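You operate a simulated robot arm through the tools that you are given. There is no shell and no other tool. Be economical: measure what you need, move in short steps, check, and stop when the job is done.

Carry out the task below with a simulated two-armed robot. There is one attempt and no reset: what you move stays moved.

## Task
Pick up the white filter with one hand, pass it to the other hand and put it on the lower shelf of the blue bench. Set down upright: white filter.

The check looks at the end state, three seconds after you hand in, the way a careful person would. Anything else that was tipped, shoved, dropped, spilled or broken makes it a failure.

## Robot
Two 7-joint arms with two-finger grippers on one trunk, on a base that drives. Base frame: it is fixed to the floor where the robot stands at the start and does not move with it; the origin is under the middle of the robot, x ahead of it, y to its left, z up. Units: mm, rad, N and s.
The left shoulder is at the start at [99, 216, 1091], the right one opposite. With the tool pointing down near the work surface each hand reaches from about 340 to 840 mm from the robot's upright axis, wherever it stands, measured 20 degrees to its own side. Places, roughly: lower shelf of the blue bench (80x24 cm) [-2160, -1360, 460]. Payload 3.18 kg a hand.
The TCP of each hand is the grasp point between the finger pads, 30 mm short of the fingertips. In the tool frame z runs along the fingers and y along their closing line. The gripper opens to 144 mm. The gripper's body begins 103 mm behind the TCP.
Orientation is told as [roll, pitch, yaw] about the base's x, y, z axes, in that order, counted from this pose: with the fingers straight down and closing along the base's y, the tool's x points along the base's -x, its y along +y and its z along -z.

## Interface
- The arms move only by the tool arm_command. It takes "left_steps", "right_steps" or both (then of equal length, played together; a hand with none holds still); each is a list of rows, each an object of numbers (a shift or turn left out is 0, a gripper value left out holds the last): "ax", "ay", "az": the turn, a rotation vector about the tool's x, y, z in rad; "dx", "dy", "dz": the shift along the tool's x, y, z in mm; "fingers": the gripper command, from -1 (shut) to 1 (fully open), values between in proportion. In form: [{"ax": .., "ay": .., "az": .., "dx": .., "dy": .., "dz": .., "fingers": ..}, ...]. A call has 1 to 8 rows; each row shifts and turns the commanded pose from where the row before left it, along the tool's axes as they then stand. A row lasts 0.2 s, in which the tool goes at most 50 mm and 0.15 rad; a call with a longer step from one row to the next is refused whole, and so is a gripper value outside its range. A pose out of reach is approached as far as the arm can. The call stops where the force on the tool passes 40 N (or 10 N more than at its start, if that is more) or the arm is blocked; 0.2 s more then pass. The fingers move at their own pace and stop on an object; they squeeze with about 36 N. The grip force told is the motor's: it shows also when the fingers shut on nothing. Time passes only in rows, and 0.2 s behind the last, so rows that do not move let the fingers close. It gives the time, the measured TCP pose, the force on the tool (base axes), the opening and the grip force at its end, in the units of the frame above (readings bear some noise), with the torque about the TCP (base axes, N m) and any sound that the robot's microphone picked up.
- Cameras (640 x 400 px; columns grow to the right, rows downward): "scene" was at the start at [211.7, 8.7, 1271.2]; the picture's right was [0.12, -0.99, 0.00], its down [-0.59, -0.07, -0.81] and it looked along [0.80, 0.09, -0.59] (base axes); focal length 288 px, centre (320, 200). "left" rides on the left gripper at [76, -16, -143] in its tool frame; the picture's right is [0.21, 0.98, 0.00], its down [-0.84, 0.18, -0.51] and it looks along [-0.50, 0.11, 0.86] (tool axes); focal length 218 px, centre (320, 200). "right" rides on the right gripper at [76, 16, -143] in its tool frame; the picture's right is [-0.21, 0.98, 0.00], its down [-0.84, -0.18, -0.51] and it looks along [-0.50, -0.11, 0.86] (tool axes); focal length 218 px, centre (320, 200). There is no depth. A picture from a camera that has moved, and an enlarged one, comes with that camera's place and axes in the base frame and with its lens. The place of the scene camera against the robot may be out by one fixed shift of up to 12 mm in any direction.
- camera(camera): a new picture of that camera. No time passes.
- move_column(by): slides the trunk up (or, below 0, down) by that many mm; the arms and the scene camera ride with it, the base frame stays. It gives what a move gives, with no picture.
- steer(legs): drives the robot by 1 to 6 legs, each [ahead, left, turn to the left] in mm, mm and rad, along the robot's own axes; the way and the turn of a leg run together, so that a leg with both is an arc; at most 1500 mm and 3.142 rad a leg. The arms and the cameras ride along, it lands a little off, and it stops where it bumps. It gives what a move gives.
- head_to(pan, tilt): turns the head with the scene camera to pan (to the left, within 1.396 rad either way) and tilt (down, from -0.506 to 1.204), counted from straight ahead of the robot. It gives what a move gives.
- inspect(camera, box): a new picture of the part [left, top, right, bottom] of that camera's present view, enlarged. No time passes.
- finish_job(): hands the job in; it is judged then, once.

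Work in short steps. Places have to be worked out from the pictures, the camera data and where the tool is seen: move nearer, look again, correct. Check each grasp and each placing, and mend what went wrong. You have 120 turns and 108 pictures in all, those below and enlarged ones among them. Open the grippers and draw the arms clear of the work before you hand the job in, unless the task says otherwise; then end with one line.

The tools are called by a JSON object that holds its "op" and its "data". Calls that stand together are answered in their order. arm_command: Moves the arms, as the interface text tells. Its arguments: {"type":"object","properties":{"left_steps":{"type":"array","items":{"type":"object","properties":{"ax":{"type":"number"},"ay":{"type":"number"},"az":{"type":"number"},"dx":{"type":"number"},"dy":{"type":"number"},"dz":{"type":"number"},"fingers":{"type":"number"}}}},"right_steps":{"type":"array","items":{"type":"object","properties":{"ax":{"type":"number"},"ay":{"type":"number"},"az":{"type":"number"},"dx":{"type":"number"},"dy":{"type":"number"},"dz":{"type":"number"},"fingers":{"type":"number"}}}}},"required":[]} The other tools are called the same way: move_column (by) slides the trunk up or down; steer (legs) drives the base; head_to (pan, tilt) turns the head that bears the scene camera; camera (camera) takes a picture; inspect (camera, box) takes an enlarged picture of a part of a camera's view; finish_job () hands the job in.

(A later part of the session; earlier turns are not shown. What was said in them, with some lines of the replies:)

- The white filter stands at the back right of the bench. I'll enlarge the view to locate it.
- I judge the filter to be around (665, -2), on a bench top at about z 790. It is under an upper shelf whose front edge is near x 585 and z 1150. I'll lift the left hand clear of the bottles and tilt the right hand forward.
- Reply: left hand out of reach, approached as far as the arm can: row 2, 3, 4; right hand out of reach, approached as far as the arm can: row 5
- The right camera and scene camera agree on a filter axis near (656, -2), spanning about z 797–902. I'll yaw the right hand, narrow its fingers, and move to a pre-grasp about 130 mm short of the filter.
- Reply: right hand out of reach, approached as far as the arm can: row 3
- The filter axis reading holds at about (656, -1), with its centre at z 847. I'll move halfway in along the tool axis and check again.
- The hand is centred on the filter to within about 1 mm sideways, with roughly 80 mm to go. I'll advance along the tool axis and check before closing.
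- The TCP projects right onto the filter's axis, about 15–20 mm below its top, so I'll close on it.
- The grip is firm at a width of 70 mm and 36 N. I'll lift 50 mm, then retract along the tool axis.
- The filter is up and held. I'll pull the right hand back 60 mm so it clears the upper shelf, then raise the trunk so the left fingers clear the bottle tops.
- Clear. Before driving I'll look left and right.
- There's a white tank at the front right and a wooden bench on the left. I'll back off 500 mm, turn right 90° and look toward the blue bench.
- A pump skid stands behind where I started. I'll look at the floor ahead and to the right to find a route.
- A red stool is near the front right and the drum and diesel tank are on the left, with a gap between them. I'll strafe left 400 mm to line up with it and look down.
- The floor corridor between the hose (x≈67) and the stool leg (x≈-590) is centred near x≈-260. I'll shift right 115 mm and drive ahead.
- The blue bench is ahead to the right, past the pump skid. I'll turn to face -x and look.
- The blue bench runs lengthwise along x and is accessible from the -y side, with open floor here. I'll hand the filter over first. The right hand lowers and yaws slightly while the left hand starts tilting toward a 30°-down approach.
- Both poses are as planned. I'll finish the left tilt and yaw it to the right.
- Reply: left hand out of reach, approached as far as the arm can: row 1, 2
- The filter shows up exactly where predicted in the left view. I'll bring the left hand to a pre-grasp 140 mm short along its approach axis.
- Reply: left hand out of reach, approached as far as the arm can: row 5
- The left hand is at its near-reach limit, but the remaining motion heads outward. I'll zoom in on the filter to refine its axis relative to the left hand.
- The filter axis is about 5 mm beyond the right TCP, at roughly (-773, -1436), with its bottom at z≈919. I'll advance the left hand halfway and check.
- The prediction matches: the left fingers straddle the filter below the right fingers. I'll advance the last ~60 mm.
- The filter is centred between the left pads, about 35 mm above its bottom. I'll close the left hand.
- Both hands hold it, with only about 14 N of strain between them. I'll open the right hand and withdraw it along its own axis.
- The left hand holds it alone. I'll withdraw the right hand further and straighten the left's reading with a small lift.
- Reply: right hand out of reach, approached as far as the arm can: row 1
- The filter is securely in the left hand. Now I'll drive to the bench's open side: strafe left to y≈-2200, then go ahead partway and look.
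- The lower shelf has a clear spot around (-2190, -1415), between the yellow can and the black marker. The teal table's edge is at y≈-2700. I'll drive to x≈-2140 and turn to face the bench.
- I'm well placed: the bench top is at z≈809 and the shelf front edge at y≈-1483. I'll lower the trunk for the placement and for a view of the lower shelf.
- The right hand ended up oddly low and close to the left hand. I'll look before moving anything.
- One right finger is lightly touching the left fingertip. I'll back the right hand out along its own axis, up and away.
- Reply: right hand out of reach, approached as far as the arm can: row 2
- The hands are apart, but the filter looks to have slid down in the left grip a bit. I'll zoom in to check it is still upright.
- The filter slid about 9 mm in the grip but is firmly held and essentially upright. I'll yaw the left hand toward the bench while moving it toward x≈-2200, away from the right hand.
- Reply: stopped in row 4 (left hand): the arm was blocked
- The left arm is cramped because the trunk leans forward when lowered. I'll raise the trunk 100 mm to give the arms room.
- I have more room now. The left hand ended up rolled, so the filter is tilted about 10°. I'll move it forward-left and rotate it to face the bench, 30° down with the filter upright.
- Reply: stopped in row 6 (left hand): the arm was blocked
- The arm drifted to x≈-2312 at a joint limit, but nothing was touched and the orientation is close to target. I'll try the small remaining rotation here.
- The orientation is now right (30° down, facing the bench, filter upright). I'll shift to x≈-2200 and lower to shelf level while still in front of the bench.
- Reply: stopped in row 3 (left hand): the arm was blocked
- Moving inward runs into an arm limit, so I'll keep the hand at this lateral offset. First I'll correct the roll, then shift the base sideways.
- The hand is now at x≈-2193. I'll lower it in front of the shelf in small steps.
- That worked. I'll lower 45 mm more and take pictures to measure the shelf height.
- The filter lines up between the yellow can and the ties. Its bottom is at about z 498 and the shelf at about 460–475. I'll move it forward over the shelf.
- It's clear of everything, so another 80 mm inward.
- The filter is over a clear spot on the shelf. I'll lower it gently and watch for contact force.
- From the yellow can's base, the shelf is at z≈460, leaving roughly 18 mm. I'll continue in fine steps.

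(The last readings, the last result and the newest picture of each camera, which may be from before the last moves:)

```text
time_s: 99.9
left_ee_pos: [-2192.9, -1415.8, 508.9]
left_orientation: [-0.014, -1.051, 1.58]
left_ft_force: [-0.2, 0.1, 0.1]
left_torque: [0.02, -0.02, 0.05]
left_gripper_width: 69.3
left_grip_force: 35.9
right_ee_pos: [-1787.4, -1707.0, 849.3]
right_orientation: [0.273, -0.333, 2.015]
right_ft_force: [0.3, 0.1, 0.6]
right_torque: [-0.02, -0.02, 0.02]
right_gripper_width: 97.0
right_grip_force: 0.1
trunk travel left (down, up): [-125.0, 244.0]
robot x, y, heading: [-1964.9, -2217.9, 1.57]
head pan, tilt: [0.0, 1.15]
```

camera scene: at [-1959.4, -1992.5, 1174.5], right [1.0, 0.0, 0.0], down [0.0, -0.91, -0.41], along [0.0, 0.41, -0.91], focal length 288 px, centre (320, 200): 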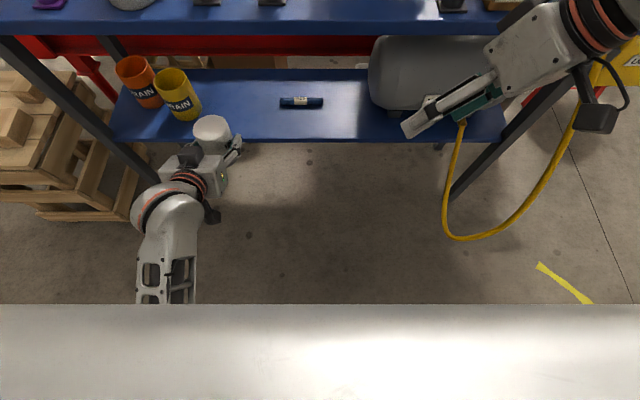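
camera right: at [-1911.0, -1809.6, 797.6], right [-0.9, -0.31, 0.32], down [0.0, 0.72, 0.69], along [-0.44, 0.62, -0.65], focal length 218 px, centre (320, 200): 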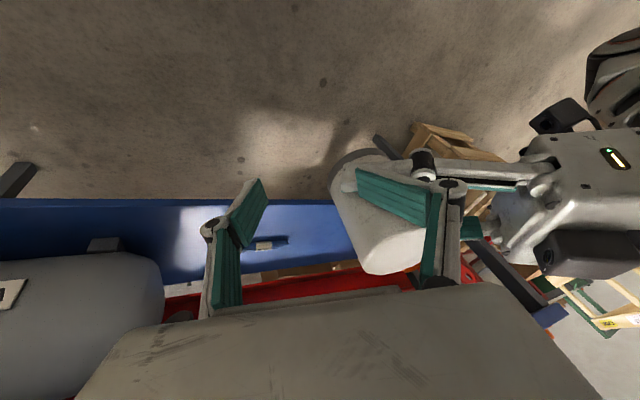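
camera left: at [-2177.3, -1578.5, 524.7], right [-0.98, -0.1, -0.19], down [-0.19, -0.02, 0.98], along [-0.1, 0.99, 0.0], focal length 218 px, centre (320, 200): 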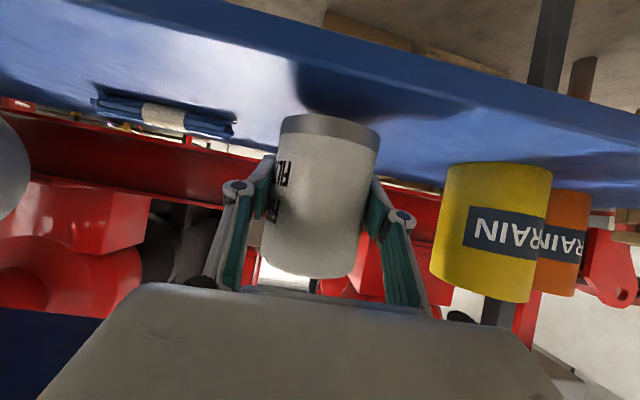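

No contact yet at about 465 for the filter's bottom, so I'll keep lowering in 2 mm steps.

{"op": "arm_command", "data": {"left_steps": [{"dx": 1.8, "dz": 1}, {"dx": 1.8, "dz": 1}, {}]}}

{"op": "inspect", "data": {"camera": "left", "box": [220, 60, 440, 200]}}

```text
time_s: 100.7
left_ee_pos: [-2191.3, -1415.8, 508.3]
left_orientation: [-0.015, -1.057, 1.58]
left_ft_force: [0.6, -0.8, 6.0]
left_torque: [0.28, 0.02, -0.01]
left_gripper_width: 69.6
left_grip_force: 36.1
right_ee_pos: [-1787.8, -1708.5, 850.0]
right_orientation: [0.274, -0.334, 2.015]
right_ft_force: [0.1, -1.0, -1.0]
right_torque: [-0.02, 0.02, -0.02]
right_gripper_width: 97.0
right_grip_force: 0.0
trunk travel left (down, up): [-125.0, 244.0]
robot x, y, heading: [-1966.6, -2224.3, 1.568]
head pan, tilt: [0.0, 1.15]
```

```text
2.86 times, centred on (330, 130) of left
camera zoom: at [-2176.2, -1577.3, 509.7], right [-0.98, -0.1, -0.19], down [-0.19, -0.03, 0.98], along [-0.1, 0.99, 0.01], focal length 624 px, centre (291, 400)
```

zoom: 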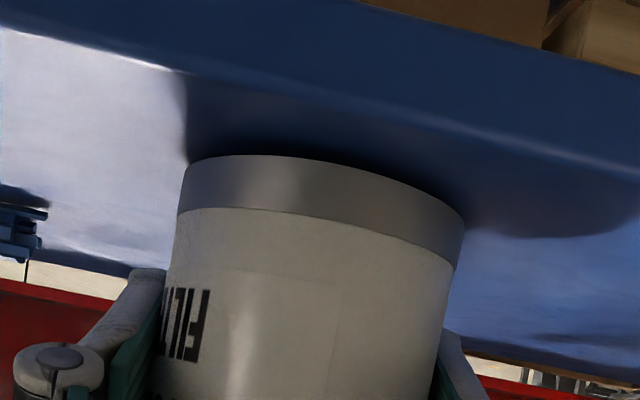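

It made contact (6 N), with the torque suggesting the far bottom edge touches first, so the filter leans slightly away. I'll level it with a small rotation and set it down again.

{"op": "arm_command", "data": {"left_steps": [{"dx": -1.8, "dz": -1}, {"ay": -0.07}, {}]}}

{"op": "arm_command", "data": {"left_steps": [{"dx": 2.7, "dz": 1.2}, {}]}}

```text
time_s: 101.5
left_ee_pos: [-2192.0, -1417.4, 506.9]
left_orientation: [-0.014, -1.121, 1.584]
left_ft_force: [0.2, -4.1, 5.4]
left_torque: [-0.45, 0.08, 0.07]
left_gripper_width: 69.4
left_grip_force: 36.1
right_ee_pos: [-1788.9, -1709.1, 849.9]
right_orientation: [0.274, -0.336, 2.014]
right_ft_force: [-0.2, 0.4, -0.7]
right_torque: [-0.03, 0.01, 0.01]
right_gripper_width: 97.2
right_grip_force: 0.0
trunk travel left (down, up): [-125.0, 244.0]
robot x, y, heading: [-1964.9, -2224.2, 1.57]
head pan, tilt: [0.0, 1.15]
```

```text
time_s: 102.1
left_ee_pos: [-2192.9, -1416.5, 507.3]
left_orientation: [-0.015, -1.127, 1.584]
left_ft_force: [-0.7, -3.6, 11.9]
left_torque: [-0.64, 0.15, 0.01]
left_gripper_width: 69.6
left_grip_force: 36.1
right_ee_pos: [-1787.8, -1710.0, 849.8]
right_orientation: [0.273, -0.335, 2.016]
right_ft_force: [0.5, 0.7, -0.3]
right_torque: [-0.03, 0.01, 0.0]
right_gripper_width: 97.1
right_grip_force: 0.0
trunk travel left (down, up): [-125.0, 244.0]
robot x, y, heading: [-1965.8, -2221.4, 1.571]
head pan, tilt: [0.0, 1.15]
```

The torque has reversed, so that was slightly too much. I'll undo about half the rotation and check.

{"op": "arm_command", "data": {"left_steps": [{"ay": 0.04}, {}]}}

{"op": "inspect", "data": {"camera": "left", "box": [200, 60, 460, 300]}}

```text
time_s: 102.7
left_ee_pos: [-2191.3, -1414.5, 506.1]
left_orientation: [-0.015, -1.086, 1.582]
left_ft_force: [-2.0, 5.4, 10.5]
left_torque: [0.68, 0.21, 0.03]
left_gripper_width: 69.4
left_grip_force: 36.5
right_ee_pos: [-1788.1, -1708.3, 850.7]
right_orientation: [0.273, -0.334, 2.015]
right_ft_force: [-0.6, -0.8, -0.5]
right_torque: [-0.03, 0.01, 0.01]
right_gripper_width: 97.2
right_grip_force: 0.1
trunk travel left (down, up): [-125.0, 244.0]
robot x, y, heading: [-1969.4, -2221.9, 1.573]
head pan, tilt: [0.0, 1.15]
```

```text
1.67 times, centred on (330, 180) of left
camera zoom: at [-2176.5, -1576.3, 504.0], right [-0.98, -0.09, -0.19], down [-0.19, -0.06, 0.98], along [-0.1, 0.99, 0.04], focal length 364 px, centre (303, 233)
```

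zoom: 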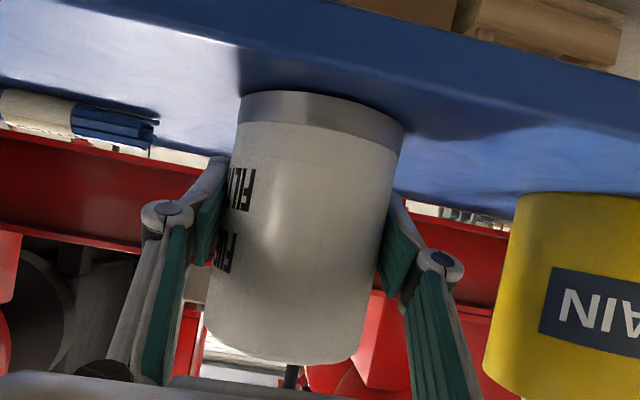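

The filter is resting essentially flat and the torque straddles zero. I'll trim by half a step, then open the left fingers.

{"op": "arm_command", "data": {"left_steps": [{"ay": -0.02}, {}, {"fingers": -0.1}, {"fingers": 0.35}, {}]}}

{"op": "camera", "data": {"camera": "left"}}

```text
time_s: 103.9
left_ee_pos: [-2192.6, -1417.9, 502.8]
left_orientation: [-0.015, -1.099, 1.582]
left_ft_force: [-0.9, 0.1, 0.1]
left_torque: [0.02, 0.04, -0.02]
left_gripper_width: 97.2
left_grip_force: 0.0
right_ee_pos: [-1788.5, -1708.4, 848.9]
right_orientation: [0.274, -0.332, 2.015]
right_ft_force: [-0.4, 0.1, -0.3]
right_torque: [0.0, -0.03, 0.0]
right_gripper_width: 97.1
right_grip_force: 0.0
trunk travel left (down, up): [-125.0, 244.0]
robot x, y, heading: [-1966.2, -2220.2, 1.57]
head pan, tilt: [0.0, 1.15]
```

```text
40 pictures are left
camera left: at [-2176.4, -1578.2, 497.5], right [-0.98, -0.09, -0.19], down [-0.19, -0.07, 0.98], along [-0.1, 0.99, 0.05], focal length 218 px, centre (320, 200)
```

left: 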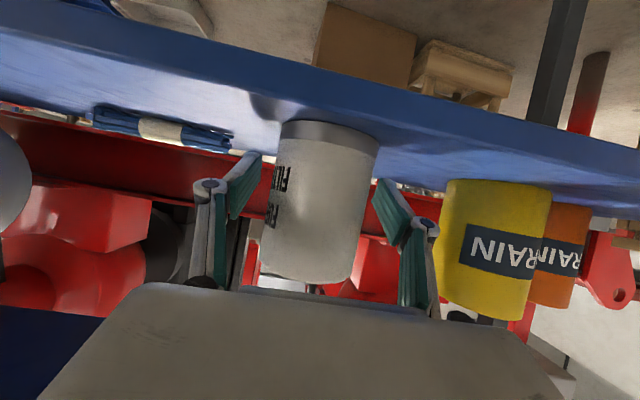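

It's released and standing upright. I'll withdraw the left hand straight back.

{"op": "arm_command", "data": {"left_steps": [{"dx": 5, "dz": -20}, {"dx": 9, "dz": -35}, {"dx": 9, "dz": -35}, {"dx": 9, "dz": -35}, {"dx": 9, "dz": -35}, {}]}}

{"op": "camera", "data": {"camera": "left"}}

{"op": "camera", "data": {"camera": "scene"}}

```text
time_s: 105.3
left_ee_pos: [-2192.7, -1576.8, 537.7]
left_orientation: [-0.015, -1.102, 1.581]
left_ft_force: [-0.1, -0.2, 0.4]
left_torque: [-0.01, 0.01, 0.02]
left_gripper_width: 97.1
left_grip_force: 0.0
right_ee_pos: [-1789.0, -1708.2, 849.6]
right_orientation: [0.274, -0.333, 2.017]
right_ft_force: [0.4, -0.6, 0.2]
right_torque: [-0.04, 0.0, 0.01]
right_gripper_width: 97.0
right_grip_force: 0.0
trunk travel left (down, up): [-125.0, 244.0]
robot x, y, heading: [-1964.9, -2219.5, 1.572]
head pan, tilt: [0.0, 1.15]
```

```text
39 pictures are left
camera left: at [-2178.2, -1737.0, 531.9], right [-0.98, -0.09, -0.19], down [-0.19, -0.07, 0.98], along [-0.1, 0.99, 0.05], focal length 218 px, centre (320, 200)
```

left: 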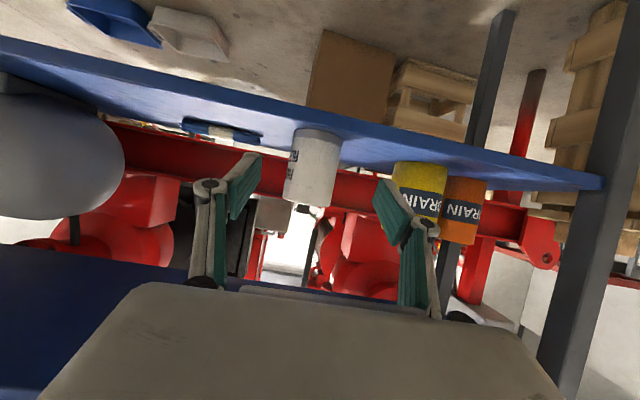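

```text
38 pictures are left
camera scene: at [-1959.5, -1992.7, 1174.6], right [1.0, 0.0, 0.0], down [0.0, -0.91, -0.41], along [0.0, 0.41, -0.91], focal length 288 px, centre (320, 200)
```

scene: 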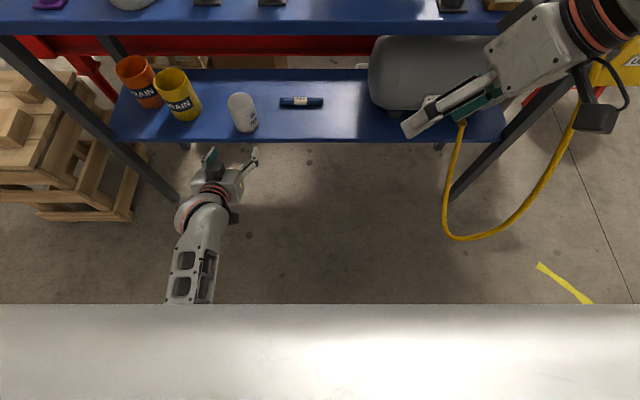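

The filter stands upright on the lower shelf, and the cans and ties are untouched. I'll draw the left hand back a little more and open both grippers.

{"op": "arm_command", "data": {"left_steps": [{"dx": 10, "dz": -30}, {"dx": 10, "dz": -30}, {"fingers": 1}, {}, {}], "right_steps": [{}, {}, {"fingers": 1}, {}, {}]}}

{"op": "inspect", "data": {"camera": "scene", "box": [90, 40, 410, 240]}}

```text
time_s: 106.5
left_ee_pos: [-2194.7, -1638.2, 549.3]
left_orientation: [-0.016, -1.102, 1.58]
left_ft_force: [0.0, -0.6, 0.0]
left_torque: [0.01, 0.04, 0.0]
left_gripper_width: 144.1
left_grip_force: 0.1
right_ee_pos: [-1788.9, -1707.9, 849.5]
right_orientation: [0.273, -0.334, 2.016]
right_ft_force: [-0.8, 0.4, 0.5]
right_torque: [-0.01, 0.01, -0.01]
right_gripper_width: 144.2
right_grip_force: 0.1
trunk travel left (down, up): [-125.0, 244.0]
robot x, y, heading: [-1968.2, -2218.1, 1.572]
head pan, tilt: [0.0, 1.15]
```

```text
2.00 times, centred on (250, 140) of scene
camera zoom: at [-1959.5, -1992.8, 1174.6], right [1.0, 0.0, 0.0], down [0.0, -0.91, -0.41], along [0.0, 0.41, -0.91], focal length 576 px, centre (460, 320)
```

zoom: 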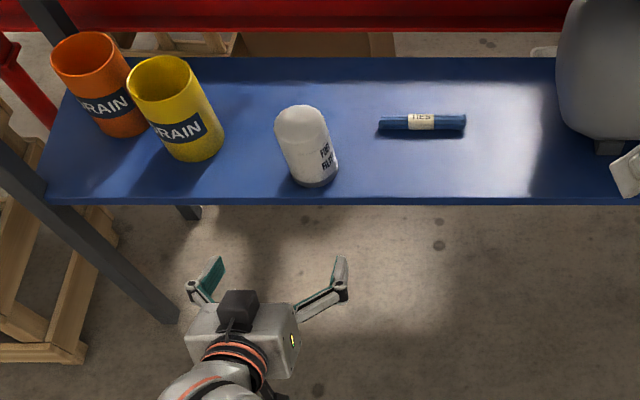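

The filter is upright on the lower shelf, both grippers are open and the arms are clear, so I'm handing in.

{"op": "finish_job", "data": {}}

```text
The job is handed in.
```

I passed the white filter from the right hand to the left and set it upright on the lower shelf of the blue bench; nothing else there was disturbed.
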